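You operate a simulated robot arm through the tools that you are given. There is no shell and no other tool. Be economical: measure what you need, move in short steps, check, and stop when the job is done.

Carry out the task below with a simulated robot arm. There is one attempt and no reset: what you move stays moved.

## Task
Open the scrap drawer, take the blue grease pot from the shelf under the blue bench and leave it in the inside the scrap drawer, then shut the drawer. Take the steel boss and put it on the green bench. Take the brush from the deck by the long shaft and put it on the deck at the side wall's far end. Put the grey hub sprocket from the deck by the long shaft on the bench by the scrap tray and the orange hub sprocket on the brown trolley. Put the slotted section on the deck beside the belt roll away on the shelf over the flight bed. Open the parts drawer. Do these in any order. Set down upright: steel boss, hub sprocket.

Only the result counts: the job must be done as asked and must still hold three seconds after the hand-in. Knocking over, shifting, dropping, spilling or breaking anything else fails it.

## Robot
A 6-joint arm with a two-finger parallel gripper on a trunk, on a base that drives. Base frame: it is fixed to the floor where the robot stands at the start and does not move with it; the origin is under the middle of the robot, x ahead of it, y to its left, z up. Units: mm, rad, N and s.
With the tool pointing down near the work surface it reaches from about 260 to 680 mm from the robot's upright axis, wherever it stands. Its first joint turns from -2.897 to 2.897 rad. Places, roughly: bench by the scrap tray (20x29 cm) [-3080, 500, 800]; brown trolley [-1100, 1200, 800]; brush (8x4x7 cm) [-1200, -700, 800]; deck at the side wall's far end [-4100, -1700, 800]; grease pot [1500, -2000, 500]; green bench [600, 600, 800]; hub sprocket [-2000, -1000, 750]; inside the scrap drawer [700, 100, 700]; parts drawer [400, 800, 700]; scrap drawer [700, 0, 700]; shelf over the flight bed (15x70 cm) [-2880, 920, 1160]; slotted section (22x9x5 cm) [-3000, -1300, 800]; steel boss (4x4x8 cm) [900, -800, 800]. Payload 4.1 kg.
The tool frame sits at the grasp point between the pads (the TCP): z along the fingers, y along the line on which they close. The tips reach 23 mm beyond it. Largest opening 94 mm; finger width 38, thickness 10; the body of the gripper, 54 by 96 mm, starts 39 mm behind the TCP.
Orientation is that of the tool frame in the base frame, as a unit quaternion [w, x, y, z]. With the fingers straight down and closing along the base's y, the tool's x points along the base's -x, its y along +y and its z along -z.

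## Interface
- The arm moves only by the tool play_rows. Its argument "targets" is a list of rows, each a list of 3 entries, a list of its own where there are three numbers: the shift along the tool's x, y, z in mm, then the turn, a rotation vector about the tool's x, y, z in rad, then the gripper command, from -1 (fully open) to 1 (shut), values between in proportion. In form: [[[dx, dy, dz], [wx, wy, wz], gripper], ...]. A call has 1 to 20 rows; each row shifts and turns the commanded pose from where the row before left it, along the tool's axes as they then stand. Rows are played at 5 a second. More than 50 mm and 0.15 rad between two rows, or a gripper value outside its range, and nothing of the call is played. Where a pose cannot be reached the arm comes as near as it can. A force on the tool above 40 N (or 10 N above the force at the start of the call, whichever is more), or a blocked arm, ends the call early, and 0.2 s more pass. The fingers move at their own pace (about 45 mm/s each) and stop on an object; they squeeze with about 27 N. The grip force told is the motor's: it shows also when the fingers shut on nothing. Time passes only in rows, and 0.2 s behind the last, so rows that do not move let the fingers close. The reply holds the time, the measured pose of the TCP, the force on the tool along the base axes, the opening and the grip force, in the units named above and with some noise, with the torque about the TCP (base axes, N m) and any sound that the robot's microphone picked up.
- Cameras (640 x 400 px; columns grow to the right, rows downward): "scene" is now at [12.8, 196.1, 1304.9]; the picture's right is [0.41, -0.91, 0.00], its down [-0.68, -0.31, -0.66] and it looks along [0.60, 0.27, -0.75] (base axes); focal length 248 px, centre (320, 200). "wrist" rides on the gripper at [87, 16, -74] in the tool frame; the picture's right is [-0.18, 0.98, 0.00], its down [-0.58, -0.11, -0.81] and it looks along [-0.79, -0.15, 0.59] (tool axes); focal length 243 px, centre (320, 200). There is no depth. A picture from a camera that has moved, and an enlarged one, comes with that camera's place and axes in the base frame and with its lens.
- camera(camera): a new picture of that camera. The clock stands still meanwhile.
- move_column(by): slides the trunk up (or, below 0, down) by that many mm; the arm and the scene camera ride with it, the base frame stays. It gives what a move gives, with no picture.
- base_move(legs): drives the robot by 1 to 6 legs, each [ahead, turn to the left] in mm and rad, along the robot's own axes; the way and the turn of a leg run together, so that a leg with both is an arc; at most 1500 mm and 3.142 rad a leg. The arm and the cameras ride along, it lands a little off, and it stops where it bumps. It gives what a move gives.
- aim_head(pan, tilt): turns the head with the scene camera to pan (to the left, within 2.705 rad either way) and tilt (down, from -0.506 to 1.204), counted from straight ahead of the robot. It gives what a move gives.
- enlarge(camera, box): a new picture of the part [left, top, right, bottom] of that camera's present view, enlarged. The clock stands still meanwhile.
- close_job(): hands the job in; it is judged then, once.

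Go step by step. Nothing tells you exact positions but the pictures and the camera data: compare them with the known pose of the tool, close in by small moves and look again before you grip or let go. The budget is 217 turns and 202 pictures, counting those below and the enlarged ones. Unless the task says otherwise, let go and move clear before handing in.

The tools are called after "Emit:" as name(argument=value, ...) on one line, values as JSON. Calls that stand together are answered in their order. play_rows: Moves the arm, as the interface text tells. Its arguments: {"type":"object","properties":{"targets":{"type":"array","items":{"type":"array"}}},"required":["targets"]} The other tools are called the same way: move_column (by) slides the trunk up or down; base_move (legs) drives the base; aim_head (pan, tilt) turns the head that bears the scene camera; camera (camera) takes a picture; enlarge (camera, box) takes an enlarged picture of a part of a camera's view; close_job () hands the job in.

At the start:

```text
t: 0.0
eef_pos: [440.7, 127.7, 1016.6]
tcp_rot: [-0.001, 0.001, 1.0, 0.002]
ft_force: [0.0, -0.2, -0.5]
wrist_torque: [0.01, 0.04, 0.0]
opening: 94.0
finger_force: 0.0
trunk travel left (down, up): [-275.0, 315.0]
robot x, y, heading: [0.8, -0.4, 0.001]
head pan, tilt: [0.426, 0.85]
```

scene: 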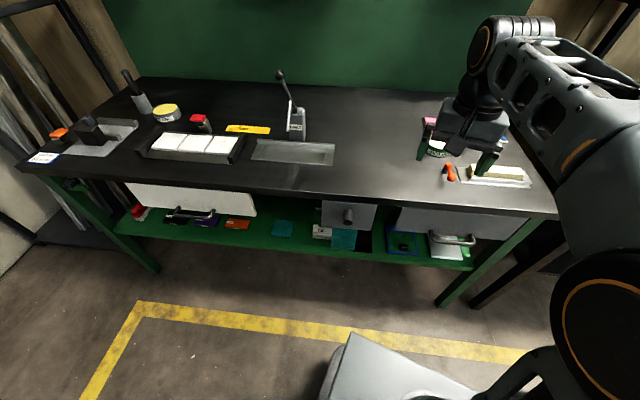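
wrist: 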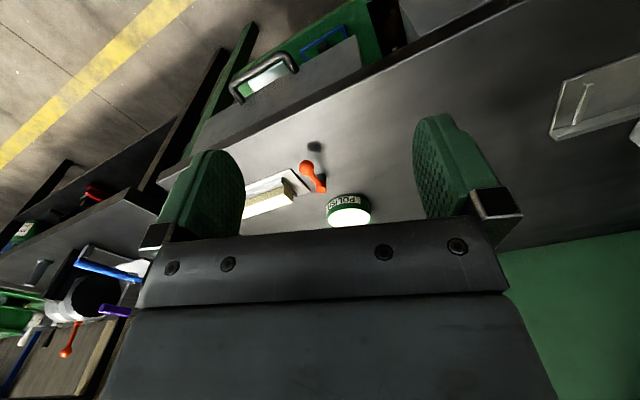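

I see the green bench ahead with a drawer at its left and one at its right. I'll look around to build a map first.

Emit:
aim_head(pan=0.0, tilt=0.7)

Emit:
camera(camera="scene")

Emit:
aim_head(pan=-0.9, tilt=0.5)

Emit:
camera(camera="scene")

Emit:
aim_head(pan=2.6, tilt=0.3)

Emit:
camera(camera="scene")

Emit:
aim_head(pan=-2.6, tilt=0.3)

Emit:
camera(camera="scene")

```text
t: 0.9
eef_pos: [439.8, 127.1, 1016.5]
tcp_rot: [-0.001, 0.0, 1.0, 0.001]
ft_force: [0.2, 0.6, -0.3]
wrist_torque: [-0.04, -0.03, -0.01]
opening: 94.1
finger_force: 0.1
trunk travel left (down, up): [-275.0, 315.0]
robot x, y, heading: [1.8, 1.8, 0.001]
head pan, tilt: [0.0, 0.7]
```

```text
199 pictures are left
camera scene: at [26.5, 163.9, 1317.1], right [0.0, -1.0, 0.0], down [-0.64, 0.0, -0.76], along [0.76, 0.0, -0.64], focal length 248 px, centre (320, 200)
```

scene: 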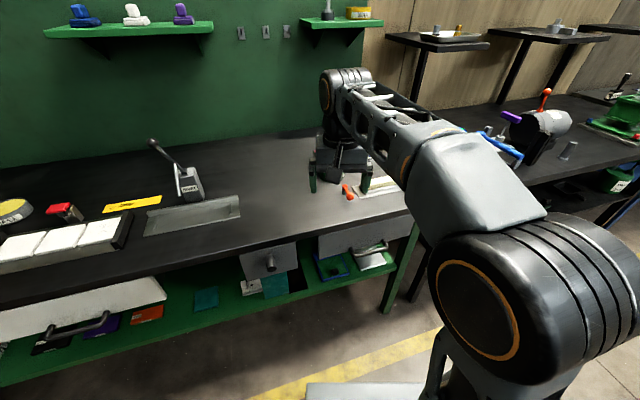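

```text
t: 2.1
eef_pos: [441.2, 127.9, 1015.9]
tcp_rot: [-0.001, 0.0, 1.0, 0.001]
ft_force: [-0.1, 0.4, 0.7]
wrist_torque: [-0.01, -0.03, 0.02]
opening: 93.8
finger_force: 0.0
trunk travel left (down, up): [-275.0, 315.0]
robot x, y, heading: [2.8, -1.4, -0.001]
head pan, tilt: [-0.901, 0.499]
```

```text
198 pictures are left
camera scene: at [-1.9, 92.5, 1334.8], right [-0.78, -0.62, 0.0], down [-0.3, 0.38, -0.88], along [0.55, -0.69, -0.48], focal length 248 px, centre (320, 200)
```

scene: 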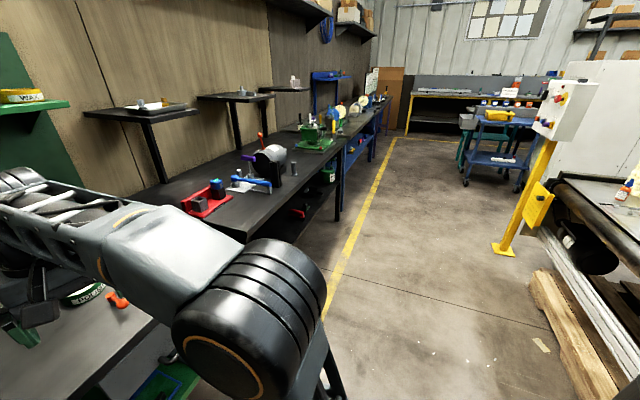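

```text
t: 5.0
eef_pos: [439.6, 127.3, 1016.3]
tcp_rot: [-0.001, -0.001, 1.0, 0.001]
ft_force: [0.0, -0.1, -0.2]
wrist_torque: [-0.03, 0.01, 0.02]
opening: 94.0
finger_force: 0.0
trunk travel left (down, up): [-275.0, 315.0]
robot x, y, heading: [-1.6, 0.8, 0.004]
head pan, tilt: [2.601, 0.3]
```

```text
197 pictures are left
camera scene: at [-138.4, 211.9, 1353.2], right [0.52, 0.86, 0.0], down [0.25, -0.15, -0.96], along [-0.82, 0.49, -0.3], focal length 248 px, centre (320, 200)
```

scene: 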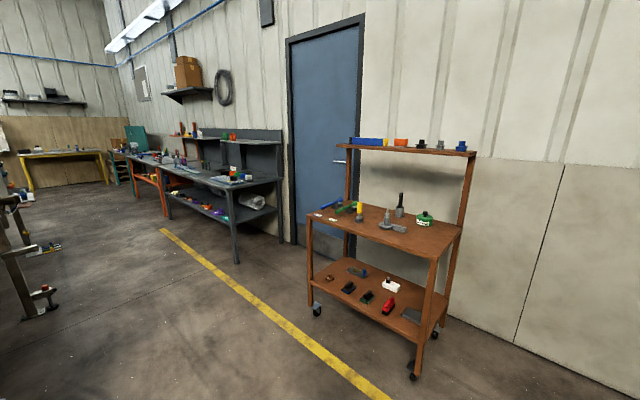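

```text
t: 9.1
eef_pos: [440.1, 126.9, 1016.1]
tcp_rot: [-0.001, -0.001, 1.0, 0.0]
ft_force: [-0.4, 0.2, -0.2]
wrist_torque: [-0.04, 0.04, -0.02]
opening: 94.1
finger_force: 0.1
trunk travel left (down, up): [-275.0, 315.0]
robot x, y, heading: [2.3, -3.7, 0.004]
head pan, tilt: [-2.601, 0.3]
```

```text
196 pictures are left
camera scene: at [-138.4, 115.7, 1353.2], right [-0.52, 0.86, 0.0], down [0.25, 0.15, -0.96], along [-0.82, -0.49, -0.3], focal length 248 px, centre (320, 200)
```

scene: 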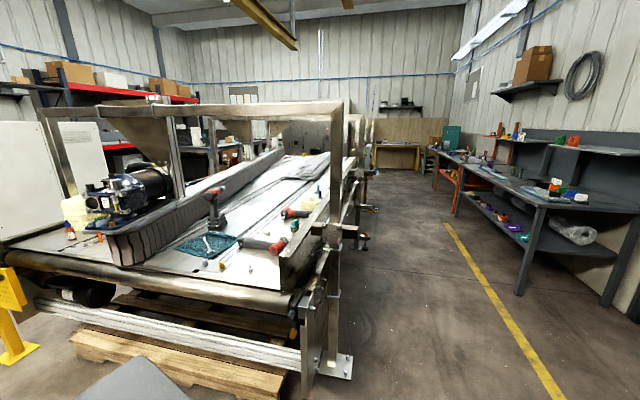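

The drawers sit on a bench turned about 0.3 rad; the right one (handle near [524,3,700]) should be the scrap drawer. I'll look at it closely.

Emit:
aim_head(pan=0.2, tilt=0.85)

Emit:
enlarge(camera="scene", box=[240, 120, 480, 270])

Emit:
enlarge(camera="wrist", box=[140, 0, 460, 200])

```text
t: 11.6
eef_pos: [441.2, 126.8, 1016.3]
tcp_rot: [0.0, 0.0, 1.0, 0.001]
ft_force: [0.5, -0.3, -1.0]
wrist_torque: [0.01, 0.01, -0.01]
opening: 94.1
finger_force: 0.1
trunk travel left (down, up): [-275.0, 315.0]
robot x, y, heading: [0.2, -1.3, 0.001]
head pan, tilt: [0.201, 0.85]
```

```text
2.67 times, centred on (360, 195) of scene
camera zoom: at [18.2, 179.4, 1304.8], right [0.2, -0.98, 0.0], down [-0.74, -0.15, -0.66], along [0.65, 0.13, -0.75], focal length 660 px, centre (213, 213)
```

zoom: 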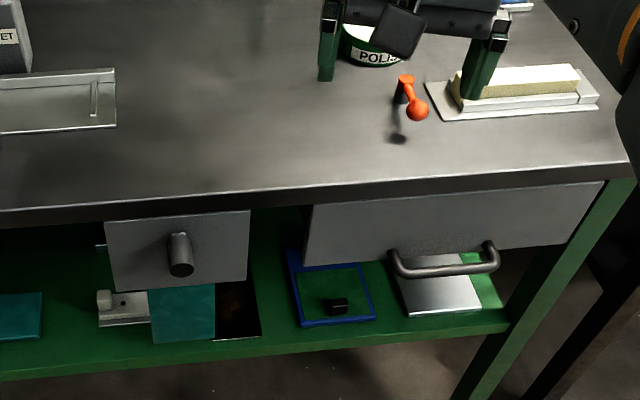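

```text
2.00 times, centred on (300, 100) of wrist
camera zoom: at [354.2, 142.8, 1091.4], right [0.18, 0.98, 0.0], down [0.58, -0.11, 0.81], along [0.79, -0.15, -0.59], focal length 485 px, centre (360, 400)
```

zoom: 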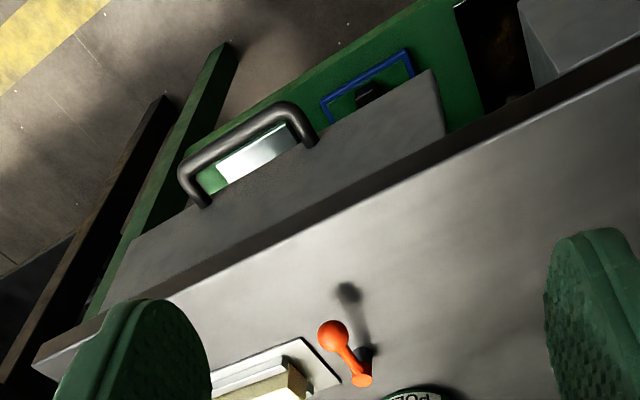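

The scrap handle is a bar from about [512,56,680] to [548,-54,672], facing direction yaw 0.316. I'll turn the base to square with it and bring the tool to horizontal.

Emit:
base_move(legs=[[-100, 0], [0, 0.316]])

Emit:
play_rows(targets=[[[0, 0, 0], [0, -0.1428, 0], -1], [[0, 0, 0], [0, -0.1428, 0], -1], [[0, 0, 0], [0, -0.1428, 0], -1], [[0, 0, 0], [0, -0.1428, 0], -1], [[0, 0, 0], [0, -0.1428, 0], -1], [[0, 0, 0], [0, -0.1428, 0], -1], [[0, 0, 0], [0, -0.1428, 0], -1], [[0, 0, 0], [0, -0.1428, 0], -1], [[0, 0, 0], [0, -0.1428, 0], -1], [[0, 0, 0], [0, -0.1428, 0], -1], [[0, 0, 0], [0, -0.1428, 0], -1]])

Emit:
play_rows(targets=[[[0, 0, 0], [0, 0, 0.1428], -1], [[0, 0, 0], [0, 0, 0.1428], -1], [[0, 0, 0], [0, 0, 0.1428], -1], [[0, 0, 0], [0, 0, 0.1428], -1], [[0, 0, 0], [0, 0, 0.1428], -1], [[0, 0, 0], [0, 0, 0.1428], -1], [[0, 0, 0], [0, 0, 0.1428], -1], [[0, 0, 0], [0, 0, 0.1428], -1], [[0, 0, 0], [0, 0, 0.1428], -1], [[0, 0, 0], [0, 0, 0.1428], -1], [[0, 0, 0], [0, 0, 0.1428], -1]])

Emit:
camera(camera="scene")

```text
t: 13.7
eef_pos: [279.7, 257.8, 1016.3]
tcp_rot: [0.0, -0.158, 0.987, 0.001]
ft_force: [-1.0, 0.4, 0.2]
wrist_torque: [0.0, -0.03, 0.02]
opening: 94.1
finger_force: 0.1
trunk travel left (down, up): [-275.0, 315.0]
robot x, y, heading: [-96.1, 1.6, 0.32]
head pan, tilt: [0.201, 0.85]
```

```text
t: 16.1
eef_pos: [279.2, 258.2, 1016.8]
tcp_rot: [0.698, -0.11, 0.699, 0.112]
ft_force: [0.7, 0.2, 0.6]
wrist_torque: [-0.02, 0.04, -0.01]
opening: 94.1
finger_force: 0.0
trunk travel left (down, up): [-275.0, 315.0]
robot x, y, heading: [-100.5, 0.9, 0.318]
head pan, tilt: [0.201, 0.85]
```

```text
t: 18.5
eef_pos: [214.4, 241.5, 1160.7]
tcp_rot: [0.404, 0.405, 0.599, 0.56]
ft_force: [0.1, 0.0, 0.1]
wrist_torque: [-0.02, -0.02, 0.0]
opening: 93.7
finger_force: 0.0
out of reach, approached as far as the arm can: row 5, 6, 7, 8, 9, 10, 11
trunk travel left (down, up): [-275.0, 315.0]
robot x, y, heading: [-96.7, 0.2, 0.312]
head pan, tilt: [0.201, 0.85]
```

```text
193 pictures are left
camera scene: at [-139.0, 175.5, 1307.0], right [0.49, -0.87, 0.0], down [-0.65, -0.37, -0.66], along [0.57, 0.33, -0.75], focal length 248 px, centre (320, 200)
```

scene: 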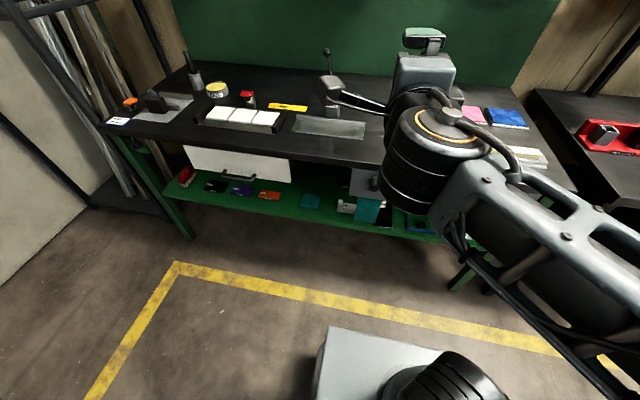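

The tool is now horizontal, closing vertically. I'll lower the trunk and move right and down to stand in front of the handle.

Emit:
move_column(by=-250)

Emit:
play_rows(targets=[[[-46, 0, 0], [0, 0, 0], -1], [[-46, 0, 0], [0, 0, 0], -1], [[-46, 0, 0], [0, 0, 0], -1], [[-46, 0, 0], [0, 0, 0], -1], [[-46, 0, 0], [0, 0, 0], -1], [[-46, 0, 0], [0, 0, 0], -1], [[-46, 0, 0], [0, 0, 0], -1]])

```text
t: 21.1
eef_pos: [226.8, 240.5, 903.0]
tcp_rot: [0.411, 0.413, 0.6, 0.548]
ft_force: [-0.5, -0.5, 0.0]
wrist_torque: [0.0, 0.0, 0.02]
opening: 94.0
finger_force: 0.0
trunk travel left (down, up): [-25.0, 565.0]
robot x, y, heading: [-99.4, 1.9, 0.318]
head pan, tilt: [0.201, 0.85]
```

```text
t: 21.6
eef_pos: [202.0, 287.9, 867.5]
tcp_rot: [0.313, 0.325, 0.689, 0.567]
ft_force: [1.1, -0.7, 0.4]
wrist_torque: [-0.02, 0.0, -0.03]
opening: 94.2
finger_force: 0.0
trunk travel left (down, up): [-25.0, 565.0]
robot x, y, heading: [-101.3, -2.2, 0.314]
head pan, tilt: [0.201, 0.85]
stopped in row 2: the arm was blocked; the commanded pose is now the measured one
```

The arm was blocked; I'll look at its posture.

Emit:
aim_head(pan=0.0, tilt=0.6)

Emit:
camera(camera="scene")

```text
t: 22.4
eef_pos: [202.5, 288.0, 870.6]
tcp_rot: [0.313, 0.325, 0.688, 0.568]
ft_force: [-0.1, 0.0, 0.3]
wrist_torque: [0.02, -0.05, 0.0]
opening: 93.9
finger_force: 0.1
trunk travel left (down, up): [-25.0, 565.0]
robot x, y, heading: [-98.0, 0.7, 0.32]
head pan, tilt: [0.0, 0.6]
```

```text
192 pictures are left
camera scene: at [-116.4, 166.3, 1074.9], right [0.31, -0.95, 0.0], down [-0.54, -0.18, -0.82], along [0.78, 0.26, -0.57], focal length 248 px, centre (320, 200)
```

scene: 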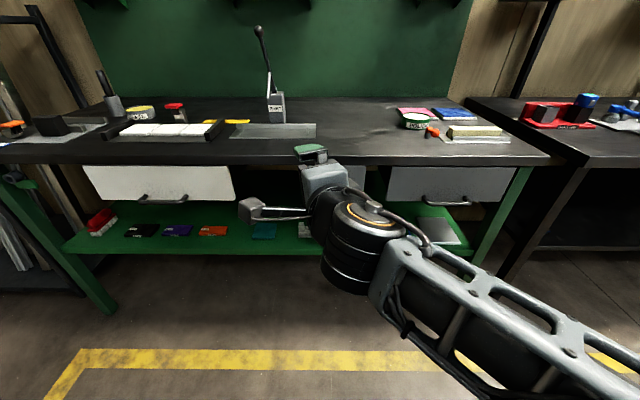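

The wrist is folded sideways; rolling the other way should suit the last joint better. I'll roll back in small steps.

Emit:
play_rows(targets=[[[0, 0, 0], [0, 0, -0.1428], -1], [[0, 0, 0], [0, 0, -0.1428], -1], [[0, 0, 0], [0, 0, -0.1428], -1], [[0, 0, 0], [0, 0, -0.1428], -1], [[0, 0, 0], [0, 0, -0.1428], -1], [[0, 0, 0], [0, 0, -0.1428], -1], [[0, 0, 0], [0, 0, -0.1428], -1], [[0, 0, 0], [0, 0, -0.1428], -1], [[0, 0, 0], [0, 0, -0.1428], -1], [[0, 0, 0], [0, 0, -0.1428], -1], [[0, 0, 0], [0, 0, -0.1428], -1]])

Emit:
camera(camera="scene")

```text
t: 24.8
eef_pos: [202.6, 287.0, 869.3]
tcp_rot: [0.621, -0.259, 0.718, 0.179]
ft_force: [-0.1, 0.9, 0.2]
wrist_torque: [-0.02, 0.02, 0.0]
opening: 94.0
finger_force: 0.1
trunk travel left (down, up): [-25.0, 565.0]
robot x, y, heading: [-100.8, 0.3, 0.318]
head pan, tilt: [0.0, 0.6]
```

```text
191 pictures are left
camera scene: at [-116.4, 165.6, 1076.0], right [0.31, -0.95, 0.0], down [-0.54, -0.18, -0.82], along [0.78, 0.26, -0.57], focal length 248 px, centre (320, 200)
```

scene: 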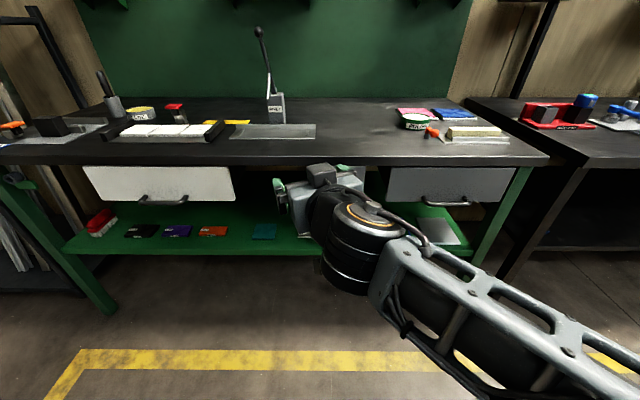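

I'll straighten the heading and pitch, then roll the other way.

Emit:
play_rows(targets=[[[0, 0, 0], [0.102, -0.055, 0], -1], [[0, 0, 0], [0.102, -0.055, 0], -1], [[0, 0, 0], [0.102, -0.055, 0], -1], [[0, 0, 0], [0, 0, -0.1428], -1], [[0, 0, 0], [0, 0, -0.1428], -1], [[0, 0, 0], [0, 0, -0.1428], -1], [[0, 0, 0], [0, 0, -0.1428], -1], [[0, 0, 0], [0, 0, -0.1428], -1], [[0, 0, 0], [0, 0, -0.1428], -1], [[0, 0, 0], [0, 0, -0.1428], -1], [[0, 0, 0], [0, 0, -0.1428], -1], [[0, 0, 0], [0, 0, -0.1428], -1], [[0, 0, 0], [0, 0, -0.1428], -1], [[0, 0, 0], [0, 0, -0.1428], -1]])

Emit:
camera(camera="scene")

```text
t: 27.8
eef_pos: [198.2, 284.6, 874.7]
tcp_rot: [-0.568, 0.581, -0.381, 0.442]
ft_force: [0.7, -0.3, 0.3]
wrist_torque: [0.03, 0.02, 0.02]
opening: 94.1
finger_force: 0.0
trunk travel left (down, up): [-25.0, 565.0]
robot x, y, heading: [-99.1, 0.5, 0.315]
head pan, tilt: [0.0, 0.6]
```

```text
190 pictures are left
camera scene: at [-123.0, 164.4, 1075.7], right [0.31, -0.95, 0.0], down [-0.54, -0.18, -0.83], along [0.78, 0.26, -0.56], focal length 248 px, centre (320, 200)
```

scene: 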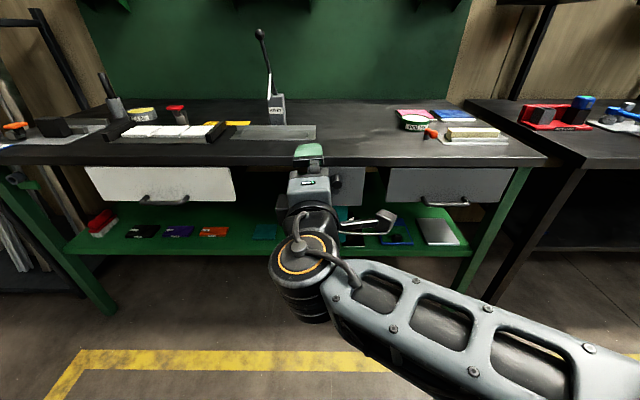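

Good: tool points along the bench normal, closing vertically. Now I'll move right and down in front of the handle.

Emit:
play_rows(targets=[[[41, 0, 4], [0, 0, 0], -1], [[41, 0, 4], [0, 0, 0], -1], [[41, 10, 4], [0, 0, 0], -1], [[41, 20, 4], [0, 0, 0], -1], [[41, 20, 4], [0, 0, 0], -1], [[41, 20, 4], [0, 0, 0], -1], [[41, 20, 4], [0, 0, 0], -1], [[41, 20, 4], [0, 0, 0], -1], [[41, 20, 4], [0, 0, 0], -1]])

Emit:
camera(camera="scene")

Emit:
camera(camera="wrist")

```text
t: 28.5
eef_pos: [202.2, 288.0, 842.3]
tcp_rot: [-0.592, 0.665, -0.293, 0.349]
ft_force: [0.9, 0.0, 0.3]
wrist_torque: [-0.01, 0.04, 0.01]
opening: 94.0
finger_force: 0.1
trunk travel left (down, up): [-25.0, 565.0]
robot x, y, heading: [-101.2, 0.5, 0.315]
head pan, tilt: [0.0, 0.6]
stopped in row 3: the arm was blocked; the commanded pose is now the measured one
```

```text
189 pictures are left
camera scene: at [-116.0, 164.5, 1074.5], right [0.31, -0.95, 0.0], down [-0.54, -0.18, -0.82], along [0.78, 0.26, -0.57], focal length 248 px, centre (320, 200)
```

scene: 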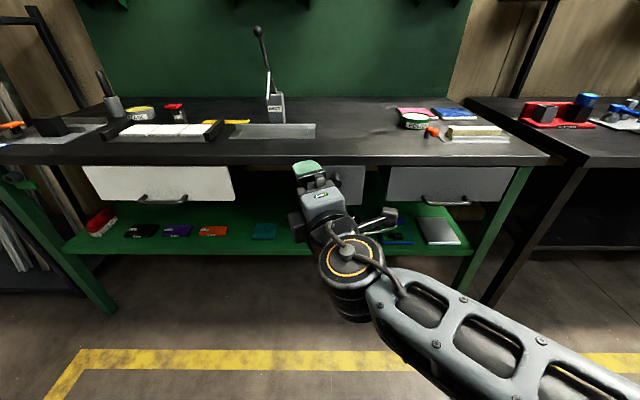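

```text
188 pictures are left
camera wrist: at [191.8, 172.5, 841.4], right [-0.09, 0.02, -1.0], down [-1.0, 0.01, 0.09], along [0.01, 1.0, 0.02], focal length 243 px, centre (320, 200)
```

wrist: 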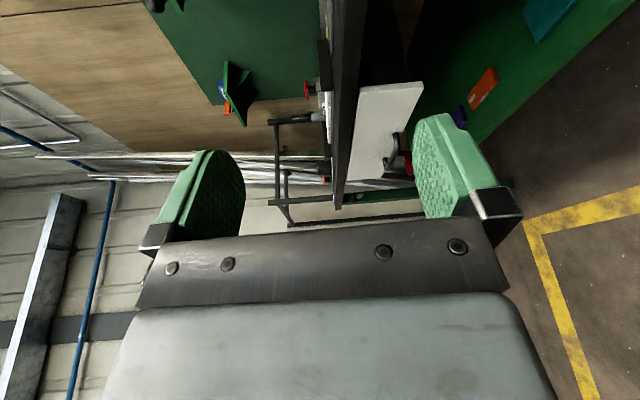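

The arm folds too tight near the robot's axis. I'll back the base away so the arm can work extended, then straighten the tool.

Emit:
base_move(legs=[[-180, 0]])

Emit:
play_rows(targets=[[[0, 0, 30], [0.011, 0.061, 0.023], -1], [[0, 0, 30], [0.011, 0.061, 0.023], -1], [[0, 0, 30], [0.011, 0.061, 0.023], -1], [[0, 0, 30], [0.011, 0.061, 0.023], -1], [[0, 0, 30], [0.011, 0.061, 0.023], -1], [[0, 0, 30], [0, 0, 0], -1]])

```text
t: 30.0
eef_pos: [31.0, 232.2, 843.2]
tcp_rot: [-0.591, 0.665, -0.294, 0.349]
ft_force: [1.2, -0.1, 0.6]
wrist_torque: [-0.03, -0.01, -0.02]
opening: 94.2
finger_force: 0.0
trunk travel left (down, up): [-25.0, 565.0]
robot x, y, heading: [-273.4, -52.5, 0.314]
head pan, tilt: [0.0, 0.6]
```

```text
t: 31.4
eef_pos: [186.4, 311.9, 843.2]
tcp_rot: [0.578, -0.569, 0.407, -0.421]
ft_force: [0.0, -0.3, -0.2]
wrist_torque: [0.03, 0.03, -0.01]
opening: 93.9
finger_force: 0.1
trunk travel left (down, up): [-25.0, 565.0]
robot x, y, heading: [-269.8, -56.5, 0.313]
head pan, tilt: [0.0, 0.6]
```

Emit:
play_rows(targets=[[[40, 0, 5], [0, 0, 0], -1], [[40, 10, 5], [0, 0, 0], -1], [[40, 20, 5], [0, 0, 0], -1], [[40, 20, 5], [0, 0, 0], -1], [[40, 20, 5], [0, 0, 0], -1], [[40, 20, 5], [0, 0, 0], -1], [[40, 20, 5], [0, 0, 0], -1], [[40, 20, 5], [0, 0, 0], -1], [[40, 20, 5], [0, 0, 0], -1], [[40, 17, 5], [0, 0, 0], -1]])

Emit:
camera(camera="scene")

Emit:
camera(camera="wrist")

```text
t: 33.6
eef_pos: [268.4, 172.1, 747.4]
tcp_rot: [0.572, -0.566, 0.413, -0.426]
ft_force: [-0.6, 0.0, -0.5]
wrist_torque: [0.03, 0.02, -0.03]
opening: 93.9
finger_force: 0.0
out of reach, approached as far as the arm can: row 5, 6, 7, 8, 9, 10
trunk travel left (down, up): [-25.0, 565.0]
robot x, y, heading: [-270.4, -57.9, 0.314]
head pan, tilt: [0.0, 0.6]
```

```text
187 pictures are left
camera scene: at [-293.6, 108.6, 1075.7], right [0.31, -0.95, 0.0], down [-0.54, -0.17, -0.83], along [0.78, 0.26, -0.56], focal length 248 px, centre (320, 200)
```

scene: 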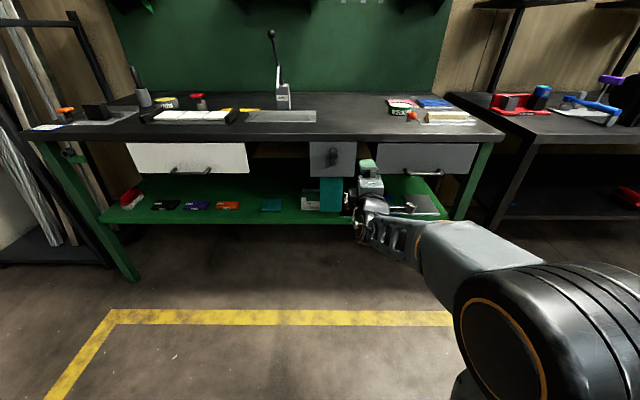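

```text
186 pictures are left
camera wrist: at [223.9, 67.5, 731.8], right [-0.03, 0.17, -0.98], down [-0.94, 0.32, 0.09], along [0.33, 0.93, 0.15], focal length 243 px, centre (320, 200)
```

wrist: 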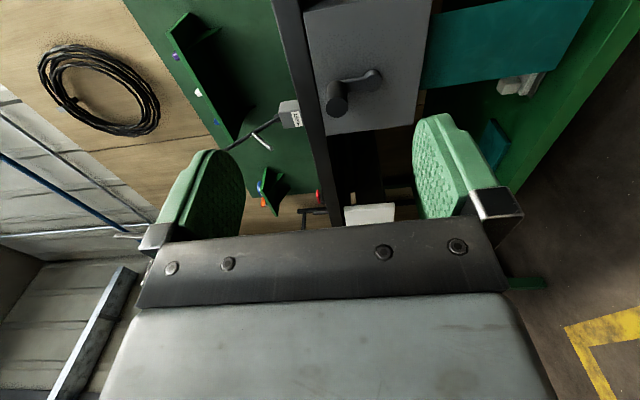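

The arm seems short of wrist bend for a level tool down there. I'll pitch the tool about 40° downward, which should still clasp the bar.

Emit:
play_rows(targets=[[[0, 0, 0], [-0.14, 0, 0], -1], [[0, 0, 0], [-0.14, 0, 0], -1], [[0, 0, 0], [-0.14, 0, 0], -1], [[0, 0, 0], [-0.14, 0, 0], -1], [[0, 0, 0], [-0.14, 0, 0], -1]])

Emit:
camera(camera="scene")

```text
t: 34.8
eef_pos: [273.4, 162.8, 748.0]
tcp_rot: [-0.412, 0.678, -0.509, 0.334]
ft_force: [0.0, 0.0, 0.2]
wrist_torque: [0.02, -0.02, -0.01]
opening: 94.1
finger_force: 0.0
out of reach, approached as far as the arm can: row 3, 4, 5
trunk travel left (down, up): [-25.0, 565.0]
robot x, y, heading: [-270.9, -53.7, 0.316]
head pan, tilt: [0.0, 0.6]
```

```text
185 pictures are left
camera scene: at [-293.5, 108.7, 1075.7], right [0.31, -0.95, 0.0], down [-0.54, -0.17, -0.83], along [0.78, 0.26, -0.56], focal length 248 px, centre (320, 200)
```

scene: 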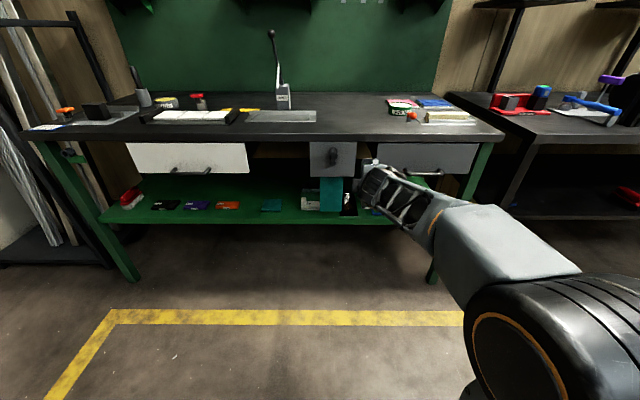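

The wrist is near its aligned (singular) posture. I'll go back to a tool‑down posture first, raising a bit, and approach steeply instead.

Emit:
play_rows(targets=[[[0, -15, -15], [0, 0, 0], -1], [[0, -15, -15], [0, 0, 0], -1], [[0, 0, 0], [-0.14, 0, 0], -1], [[0, 0, 0], [-0.14, 0, 0], -1], [[0, 0, 0], [-0.14, 0, 0], -1], [[0, 0, 0], [-0.14, 0, 0], -1], [[0, 0, 0], [-0.14, 0, 0], -1], [[0, 0, 0], [-0.14, 0, 0], -1], [[0, 0, 0], [-0.14, 0, 0], -1], [[0, 0, 0], [-0.14, 0, 0], -1]])

Emit:
camera(camera="scene")

```text
t: 37.0
eef_pos: [259.5, 161.2, 789.0]
tcp_rot: [0.012, 0.792, -0.61, 0.012]
ft_force: [0.5, 0.8, 0.1]
wrist_torque: [0.03, -0.02, 0.04]
opening: 94.3
finger_force: 0.1
trunk travel left (down, up): [-25.0, 565.0]
robot x, y, heading: [-271.4, -56.5, 0.316]
head pan, tilt: [0.0, 0.6]
```

```text
184 pictures are left
camera scene: at [-293.8, 108.6, 1075.7], right [0.31, -0.95, 0.0], down [-0.54, -0.17, -0.83], along [0.78, 0.26, -0.56], focal length 248 px, centre (320, 200)
```

scene: 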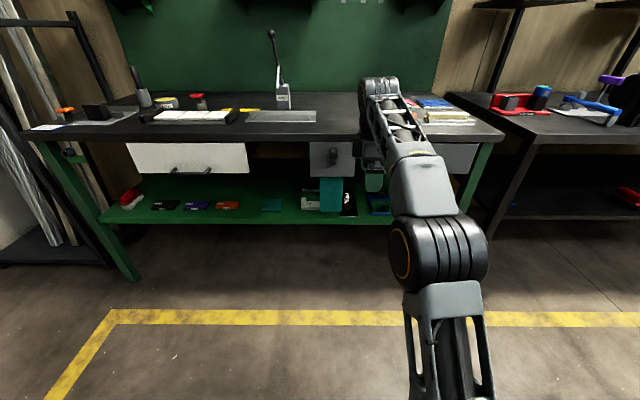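

Clean posture now, tool down and closing fore-aft. I'll move right and pitch up 0.7 rad in front of the handle.

Emit:
play_rows(targets=[[[46, -10, 0], [0, 0, 0.012], -1], [[46, -10, 0], [0, 0, 0.012], -1], [[46, -10, 0], [0, 0, 0.012], -1], [[46, -10, 0], [0, 0, 0.012], -1], [[46, -10, 0], [0, 0, 0.012], -1], [[0, 0, 0], [0.14, 0, 0], -1], [[0, 0, 0], [0.14, 0, 0], -1], [[0, 0, 0], [0.14, 0, 0], -1], [[0, 0, 0], [0.14, 0, 0], -1], [[0, 0, 0], [0.14, 0, 0], -1]])

Emit:
camera(camera="scene")

Emit:
camera(camera="wrist")

```text
t: 39.2
eef_pos: [334.2, -52.5, 775.9]
tcp_rot: [-0.256, 0.731, -0.59, 0.229]
ft_force: [0.1, 0.0, -0.7]
wrist_torque: [0.01, 0.01, 0.05]
opening: 93.8
finger_force: 0.2
out of reach, approached as far as the arm can: row 3, 4, 5
trunk travel left (down, up): [-25.0, 565.0]
robot x, y, heading: [-268.4, -54.1, 0.316]
head pan, tilt: [0.0, 0.6]
```

```text
183 pictures are left
camera scene: at [-293.4, 108.7, 1075.7], right [0.31, -0.95, 0.0], down [-0.54, -0.17, -0.83], along [0.78, 0.26, -0.56], focal length 248 px, centre (320, 200)
```

scene: 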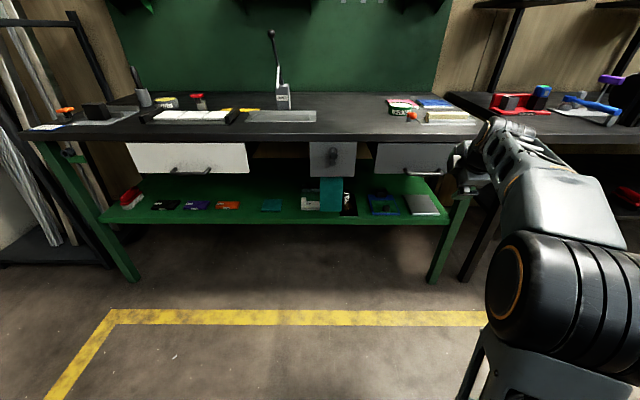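

```text
182 pictures are left
camera wrist: at [291.9, -148.0, 825.6], right [-0.77, 0.01, -0.64], down [-0.55, 0.51, 0.67], along [0.33, 0.86, -0.38], focal length 243 px, centre (320, 200)
```

wrist: 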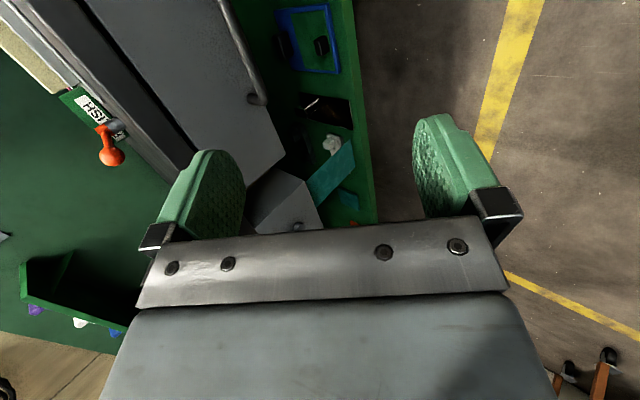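

The wrist roll limit shows up when the handle lies to the robot's right. I'll shift the base right so the handle lies straight ahead.

Emit:
base_move(legs=[[0, -1.33], [232, 0], [0, 1.33]])

Emit:
play_rows(targets=[[[0, 0, 0], [0, -0.04, 0], -1]])

Emit:
camera(camera="scene")

```text
t: 47.5
eef_pos: [459.8, -216.8, 775.7]
tcp_rot: [-0.26, 0.744, -0.574, 0.222]
ft_force: [0.5, -0.1, -0.5]
wrist_torque: [-0.01, 0.0, -0.02]
opening: 94.2
finger_force: 0.0
trunk travel left (down, up): [-25.0, 565.0]
robot x, y, heading: [-142.3, -245.1, 0.364]
head pan, tilt: [0.0, 0.6]
```

```text
t: 47.9
eef_pos: [460.8, -217.7, 776.4]
tcp_rot: [-0.272, 0.749, -0.568, 0.207]
ft_force: [-0.1, 0.5, 0.2]
wrist_torque: [0.04, -0.01, 0.0]
opening: 93.9
finger_force: 0.0
trunk travel left (down, up): [-25.0, 565.0]
robot x, y, heading: [-147.0, -246.8, 0.362]
head pan, tilt: [0.0, 0.6]
```

```text
181 pictures are left
camera scene: at [-174.8, -85.6, 1075.7], right [0.35, -0.94, 0.0], down [-0.53, -0.2, -0.83], along [0.77, 0.29, -0.56], focal length 248 px, centre (320, 200)
```

scene: 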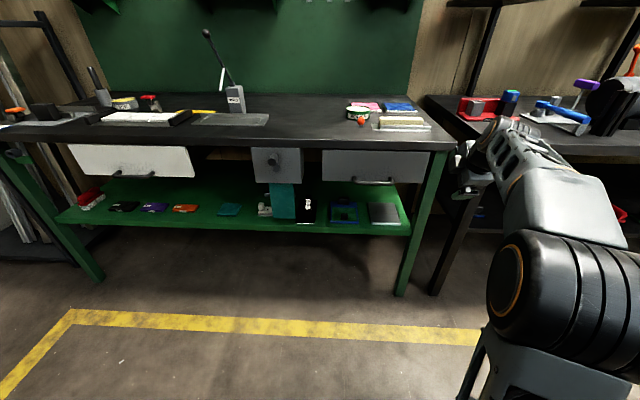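

I'll move to a standoff in front of the handle, flatten the pitch to about 27° below level and check.

Emit:
play_rows(targets=[[[-37.7, 2.1, 11.2], [0, 0, 0], -1], [[-37.7, 2.1, 11.2], [0, 0, 0], -1], [[-37.7, 2.1, 11.2], [0, 0, 0], -1], [[-37.7, 2.1, 11.2], [0, 0, 0], -1], [[-37.7, 2.1, 11.2], [0, -0.029, -0.035], -1], [[0, 0, 0], [0.13, 0, 0], -1], [[0, 0, 0], [0.13, 0, 0], -1], [[0, 0, 0], [0.13, 0, 0], -1]])

Emit:
camera(camera="scene")

Emit:
camera(camera="wrist")

```text
t: 49.7
eef_pos: [436.5, -28.5, 725.0]
tcp_rot: [-0.42, 0.693, -0.5, 0.305]
ft_force: [0.2, 0.1, -0.6]
wrist_torque: [0.0, -0.03, 0.06]
opening: 94.0
finger_force: 0.1
trunk travel left (down, up): [-25.0, 565.0]
robot x, y, heading: [-141.7, -247.6, 0.366]
head pan, tilt: [0.0, 0.6]
```

```text
180 pictures are left
camera scene: at [-174.7, -85.6, 1075.7], right [0.35, -0.94, 0.0], down [-0.53, -0.2, -0.83], along [0.77, 0.29, -0.56], focal length 248 px, centre (320, 200)
```

scene: 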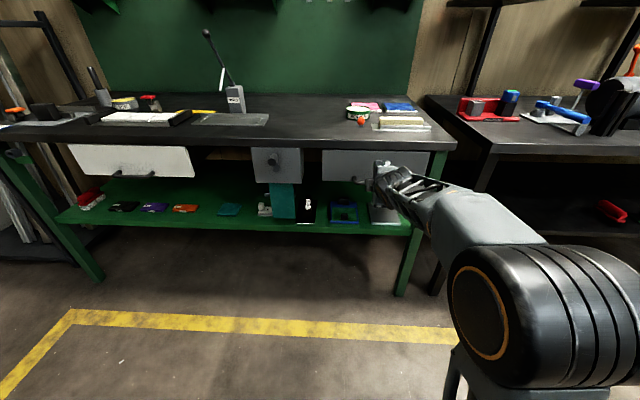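

```text
179 pictures are left
camera wrist: at [393.6, -134.0, 745.9], right [-0.49, 0.03, -0.87], down [-0.81, 0.34, 0.47], along [0.31, 0.94, -0.14], focal length 243 px, centre (320, 200)
```

wrist: 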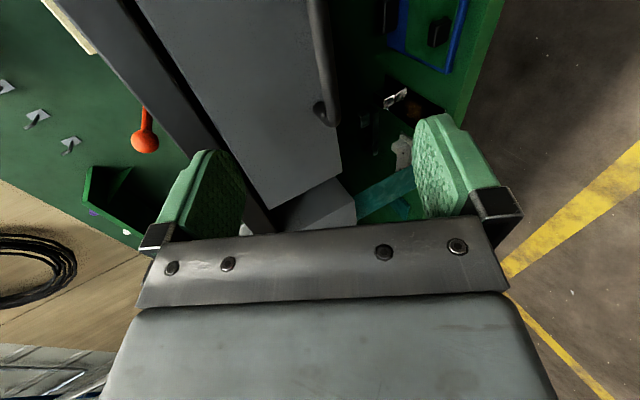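

The handle is between the fingers' plane; I'll zoom for precise alignment.

Emit:
enlarge(camera="wrist", box=[200, 0, 440, 150])

Emit:
enlarge(camera="scene", box=[300, 130, 460, 230])

```text
2.67 times, centred on (320, 75) of wrist
camera zoom: at [393.6, -134.0, 745.9], right [-0.49, 0.03, -0.87], down [-0.81, 0.34, 0.47], along [0.31, 0.94, -0.14], focal length 647 px, centre (320, 533)
```

zoom: 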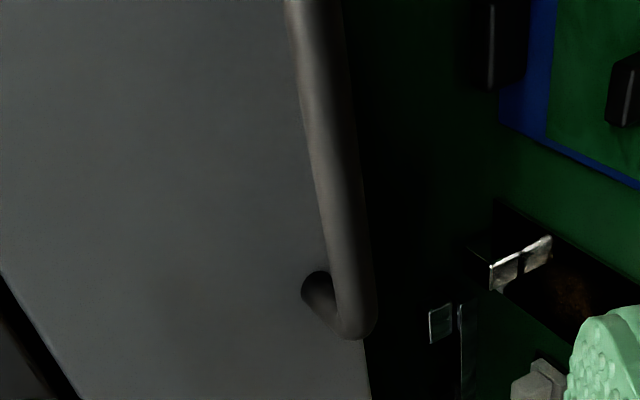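

```text
4.00 times, centred on (380, 180) of scene
camera zoom: at [-174.7, -85.6, 1075.7], right [0.35, -0.94, 0.0], down [-0.53, -0.2, -0.83], along [0.77, 0.29, -0.56], focal length 990 px, centre (80, 280)
```

zoom: 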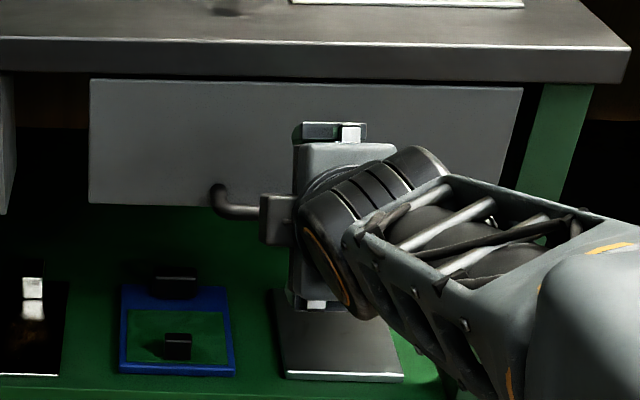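

The bar lies right on the tool axis, about 115 mm ahead. I'll narrow the fingers to ~45 mm and advance.

Emit:
play_rows(targets=[[[4, 1, 0], [0, 0, 0], 0.05], [[0, 0, 20], [0, 0, 0], 0.05], [[0, 0, 20], [0, 0, 0], 0.05], [[0, 0, 20], [0, 0, 0], 0.05], [[0, 0, 15], [0, 0, 0], 0.05]])

Emit:
camera(camera="wrist")

Emit:
enlarge(camera="scene", box=[300, 130, 460, 230])

```text
t: 50.9
eef_pos: [499.3, -12.2, 689.6]
tcp_rot: [-0.418, 0.694, -0.501, 0.305]
ft_force: [0.1, 0.1, 1.5]
wrist_torque: [0.04, 0.02, 0.0]
opening: 44.8
finger_force: 0.0
trunk travel left (down, up): [-25.0, 565.0]
robot x, y, heading: [-138.9, -249.1, 0.359]
head pan, tilt: [0.0, 0.6]
```

```text
176 pictures are left
camera wrist: at [457.5, -116.8, 710.5], right [-0.49, 0.03, -0.87], down [-0.81, 0.35, 0.47], along [0.32, 0.94, -0.14], focal length 243 px, centre (320, 200)
```

wrist: 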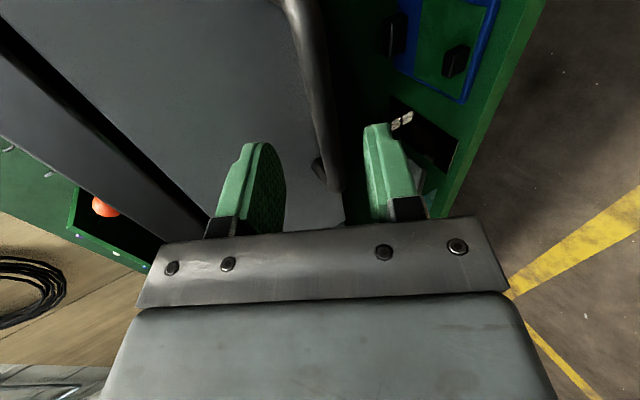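

```text
4.00 times, centred on (380, 180) of scene
camera zoom: at [-174.9, -85.7, 1075.7], right [0.35, -0.94, 0.0], down [-0.53, -0.2, -0.83], along [0.77, 0.29, -0.56], focal length 990 px, centre (80, 280)
```

zoom: 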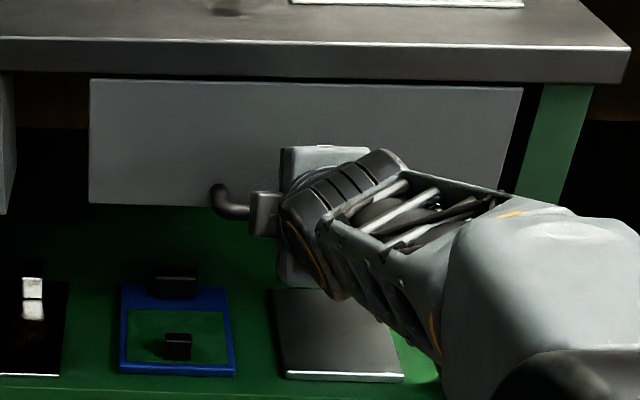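

The bar is centred between the fingers; I'll advance 30 mm and close.

Emit:
play_rows(targets=[[[0, 0, 10], [0, 0, 0], 0.05], [[0, 0, 10], [0, 0, 0], 0.05], [[0, 0, 10], [0, 0, 0], 0.05], [[0, 0, 0], [0, 0, 0], 1], [[0, 0, 0], [0, 0, 0], 1], [[0, 0, 0], [0, 0, 0], 1], [[0, 0, 0], [0, 0, 0], 1]])

Emit:
camera(camera="wrist")

```text
t: 52.5
eef_pos: [525.0, -3.1, 671.8]
tcp_rot: [-0.416, 0.694, -0.504, 0.302]
ft_force: [-19.7, -5.0, -21.3]
wrist_torque: [1.28, 0.74, -1.17]
opening: 14.0
finger_force: 44.9
trunk travel left (down, up): [-25.0, 565.0]
robot x, y, heading: [-145.6, -248.8, 0.361]
head pan, tilt: [0.0, 0.6]
```

```text
174 pictures are left
camera wrist: at [482.0, -108.9, 693.6], right [-0.5, 0.03, -0.87], down [-0.81, 0.35, 0.48], along [0.32, 0.94, -0.15], focal length 243 px, centre (320, 200)
```

wrist: 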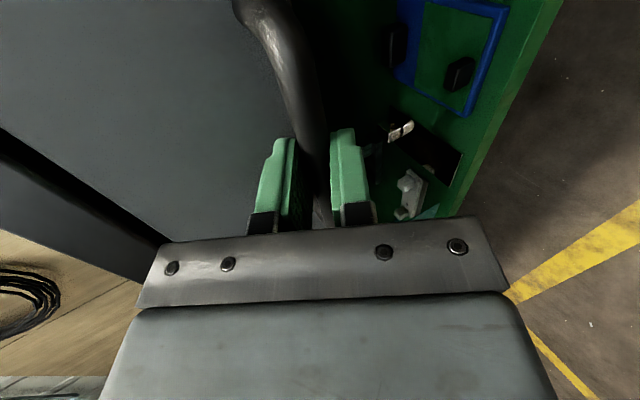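

Gripped the bar at 14 mm. Now pulling along the bench normal.

Emit:
play_rows(targets=[[[0, 6.9, -13.3], [0, 0, 0], 1], [[0, 6.9, -13.3], [0, 0, 0], 1], [[0, 6.9, -13.3], [0, 0, 0], 1], [[0, 6.9, -13.3], [0, 0, 0], 1]])

```text
t: 53.5
eef_pos: [469.0, -22.1, 672.2]
tcp_rot: [-0.417, 0.694, -0.503, 0.3]
ft_force: [0.8, 1.4, -26.3]
wrist_torque: [0.93, 0.54, -1.23]
opening: 13.8
finger_force: 44.5
trunk travel left (down, up): [-25.0, 565.0]
robot x, y, heading: [-142.0, -247.4, 0.363]
head pan, tilt: [0.0, 0.6]
```

Emit:
play_rows(targets=[[[0, 9, -12.2], [0, 0, 0], 1], [[0, 6.9, -13.3], [0, 0, 0], 1], [[0, 6.9, -13.3], [0, 0, 0], 1], [[0, 6.9, -13.3], [0, 0, 0], 1], [[0, 6.9, -13.3], [0, 0, 0], 1], [[0, 6.9, -13.3], [0, 0, 0], 1], [[0, 6.9, -13.3], [0, 0, 0], 1], [[0, 6.9, -13.3], [0, 0, 0], 1], [[0, 6.9, -13.3], [0, 0, 0], 1], [[0, 6.9, -13.3], [0, 0, 0], 1]])

Emit:
camera(camera="scene")

```text
t: 55.7
eef_pos: [325.4, -66.5, 671.5]
tcp_rot: [-0.417, 0.695, -0.501, 0.303]
ft_force: [-5.9, 20.2, -25.5]
wrist_torque: [1.43, 0.7, -0.69]
opening: 13.8
finger_force: 45.8
trunk travel left (down, up): [-25.0, 565.0]
robot x, y, heading: [-141.5, -249.1, 0.364]
head pan, tilt: [0.0, 0.6]
```

```text
173 pictures are left
camera scene: at [-173.8, -83.8, 1075.4], right [0.35, -0.94, 0.0], down [-0.53, -0.2, -0.82], along [0.77, 0.29, -0.57], focal length 248 px, centre (320, 200)
```

scene: 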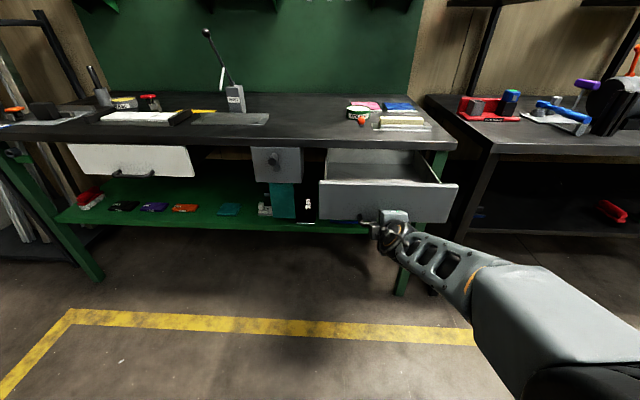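

Scrap drawer is open about 210 mm. I'll release and back off, and look into the drawer.

Emit:
play_rows(targets=[[[0, 0, 0], [0, 0, 0], 0.1], [[0, 0, 0], [0, 0, 0], 0.1], [[0, 0, 0], [0, 0, 0], 0.1], [[0, 0, -20], [0, 0, 0], 0.1], [[0, 0, -30], [0, 0, 0], 0.1], [[0, 0, -30], [0, 0, 0], 0.1]])

Emit:
base_move(legs=[[-250, 0]])

Emit:
camera(camera="scene")

```text
t: 57.1
eef_pos: [258.0, -92.6, 710.8]
tcp_rot: [-0.417, 0.695, -0.499, 0.306]
ft_force: [-0.2, -0.7, 0.6]
wrist_torque: [-0.01, -0.03, 0.01]
opening: 42.8
finger_force: 0.0
trunk travel left (down, up): [-25.0, 565.0]
robot x, y, heading: [-145.4, -248.9, 0.363]
head pan, tilt: [0.0, 0.6]
```

```text
t: 59.0
eef_pos: [12.9, -183.9, 711.8]
tcp_rot: [-0.418, 0.693, -0.502, 0.305]
ft_force: [-1.2, -0.4, 0.0]
wrist_torque: [0.01, -0.01, 0.02]
opening: 42.0
finger_force: 0.0
trunk travel left (down, up): [-25.0, 565.0]
robot x, y, heading: [-390.1, -344.0, 0.357]
head pan, tilt: [0.0, 0.6]
```

```text
172 pictures are left
camera scene: at [-419.1, -177.7, 1075.7], right [0.35, -0.94, 0.0], down [-0.53, -0.2, -0.83], along [0.77, 0.29, -0.56], focal length 248 px, centre (320, 200)
```

scene: 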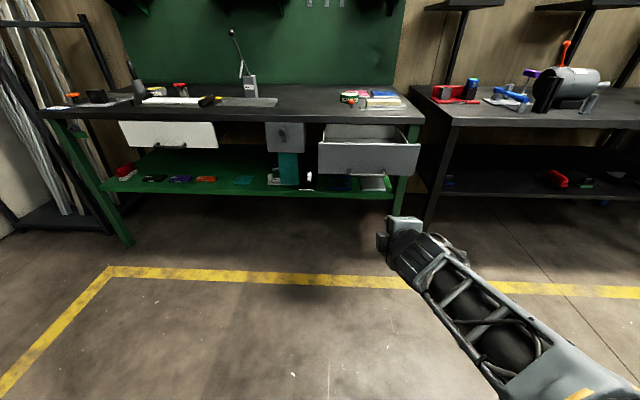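

I'll open the parts drawer the same way now, while the tool is in this posture; its handle is near [302,748,671]. Driving there.

Emit:
base_move(legs=[[0, 1.231], [873, 0], [0, -1.288]])

Emit:
camera(camera="scene")

Emit:
camera(camera="wrist")

```text
t: 69.9
eef_pos: [-14.1, 665.8, 710.6]
tcp_rot: [-0.413, 0.685, -0.513, 0.311]
ft_force: [0.1, -0.5, 0.3]
wrist_torque: [-0.01, 0.02, 0.0]
opening: 42.1
finger_force: 0.1
trunk travel left (down, up): [-25.0, 565.0]
robot x, y, heading: [-421.2, 519.9, 0.318]
head pan, tilt: [0.0, 0.6]
```

```text
171 pictures are left
camera scene: at [-446.5, 685.0, 1075.7], right [0.32, -0.95, 0.0], down [-0.54, -0.18, -0.83], along [0.78, 0.26, -0.56], focal length 248 px, centre (320, 200)
```

scene: 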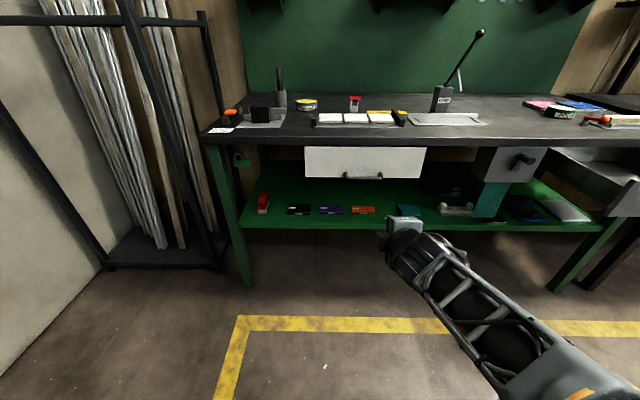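

```text
170 pictures are left
camera wrist: at [-60.9, 560.6, 732.0], right [-0.49, 0.05, -0.87], down [-0.8, 0.37, 0.47], along [0.35, 0.93, -0.15], focal length 243 px, centre (320, 200)
```

wrist: 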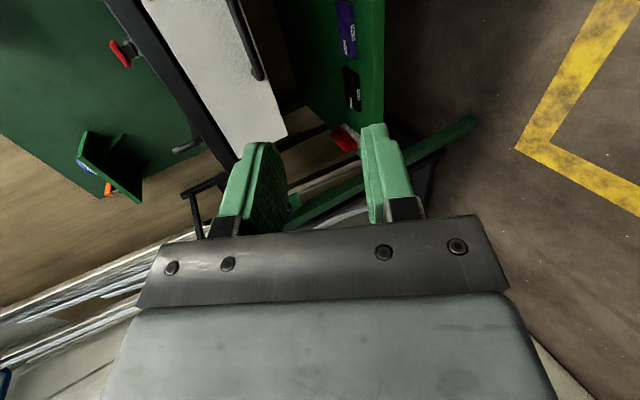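

Zoom both cameras to triangulate the parts handle.

Emit:
enlarge(camera="scene", box=[290, 130, 450, 230])

Emit:
enlarge(camera="wrist", box=[160, 0, 320, 100])

```text
4.00 times, centred on (370, 180) of scene
camera zoom: at [-446.5, 685.0, 1075.7], right [0.32, -0.95, 0.0], down [-0.54, -0.18, -0.83], along [0.78, 0.26, -0.56], focal length 990 px, centre (120, 280)
```

zoom: 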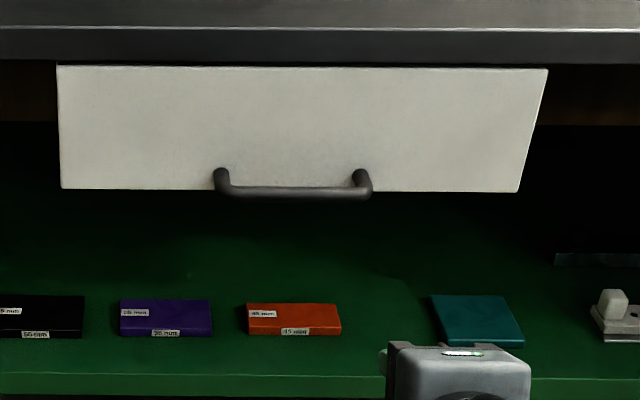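

```text
4.00 times, centred on (240, 50) of wrist
camera zoom: at [-60.9, 560.6, 732.0], right [-0.49, 0.05, -0.87], down [-0.8, 0.37, 0.47], along [0.35, 0.93, -0.15], focal length 970 px, centre (640, 800)
```

zoom: 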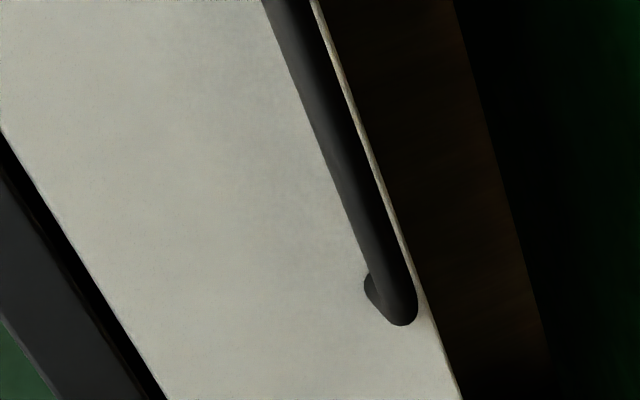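

The parts handle is centred near [288,775,671]. Moving to a 100 mm standoff.

Emit:
play_rows(targets=[[[-4, -22.8, 38.7], [0, 0, 0], 0.05], [[-4, -22.8, 38.7], [0, 0, 0], 0.05], [[-4, -22.8, 38.7], [0, 0, 0], 0.05], [[-4, -22.8, 38.7], [0, 0, 0], 0.05], [[-4, -22.8, 38.7], [0, 0, 0], 0.05], [[0, 0, 30], [0, 0, 0], 0.05], [[0, 0, 30], [0, 0, 0], 0.05]])

Emit:
camera(camera="wrist")

```text
t: 71.5
eef_pos: [245.9, 760.8, 693.3]
tcp_rot: [-0.413, 0.686, -0.512, 0.311]
ft_force: [0.1, -0.3, 0.6]
wrist_torque: [-0.02, 0.05, 0.03]
opening: 44.7
finger_force: 0.0
trunk travel left (down, up): [-25.0, 565.0]
robot x, y, heading: [-421.5, 523.8, 0.323]
head pan, tilt: [0.0, 0.6]
```

```text
167 pictures are left
camera wrist: at [199.6, 657.2, 714.4], right [-0.49, 0.05, -0.87], down [-0.8, 0.37, 0.47], along [0.35, 0.93, -0.15], focal length 243 px, centre (320, 200)
```

wrist: 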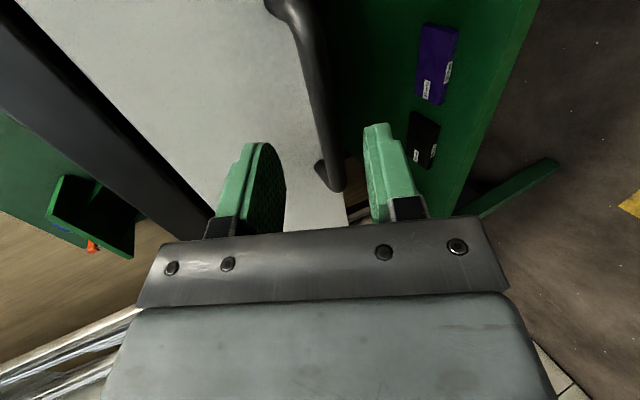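

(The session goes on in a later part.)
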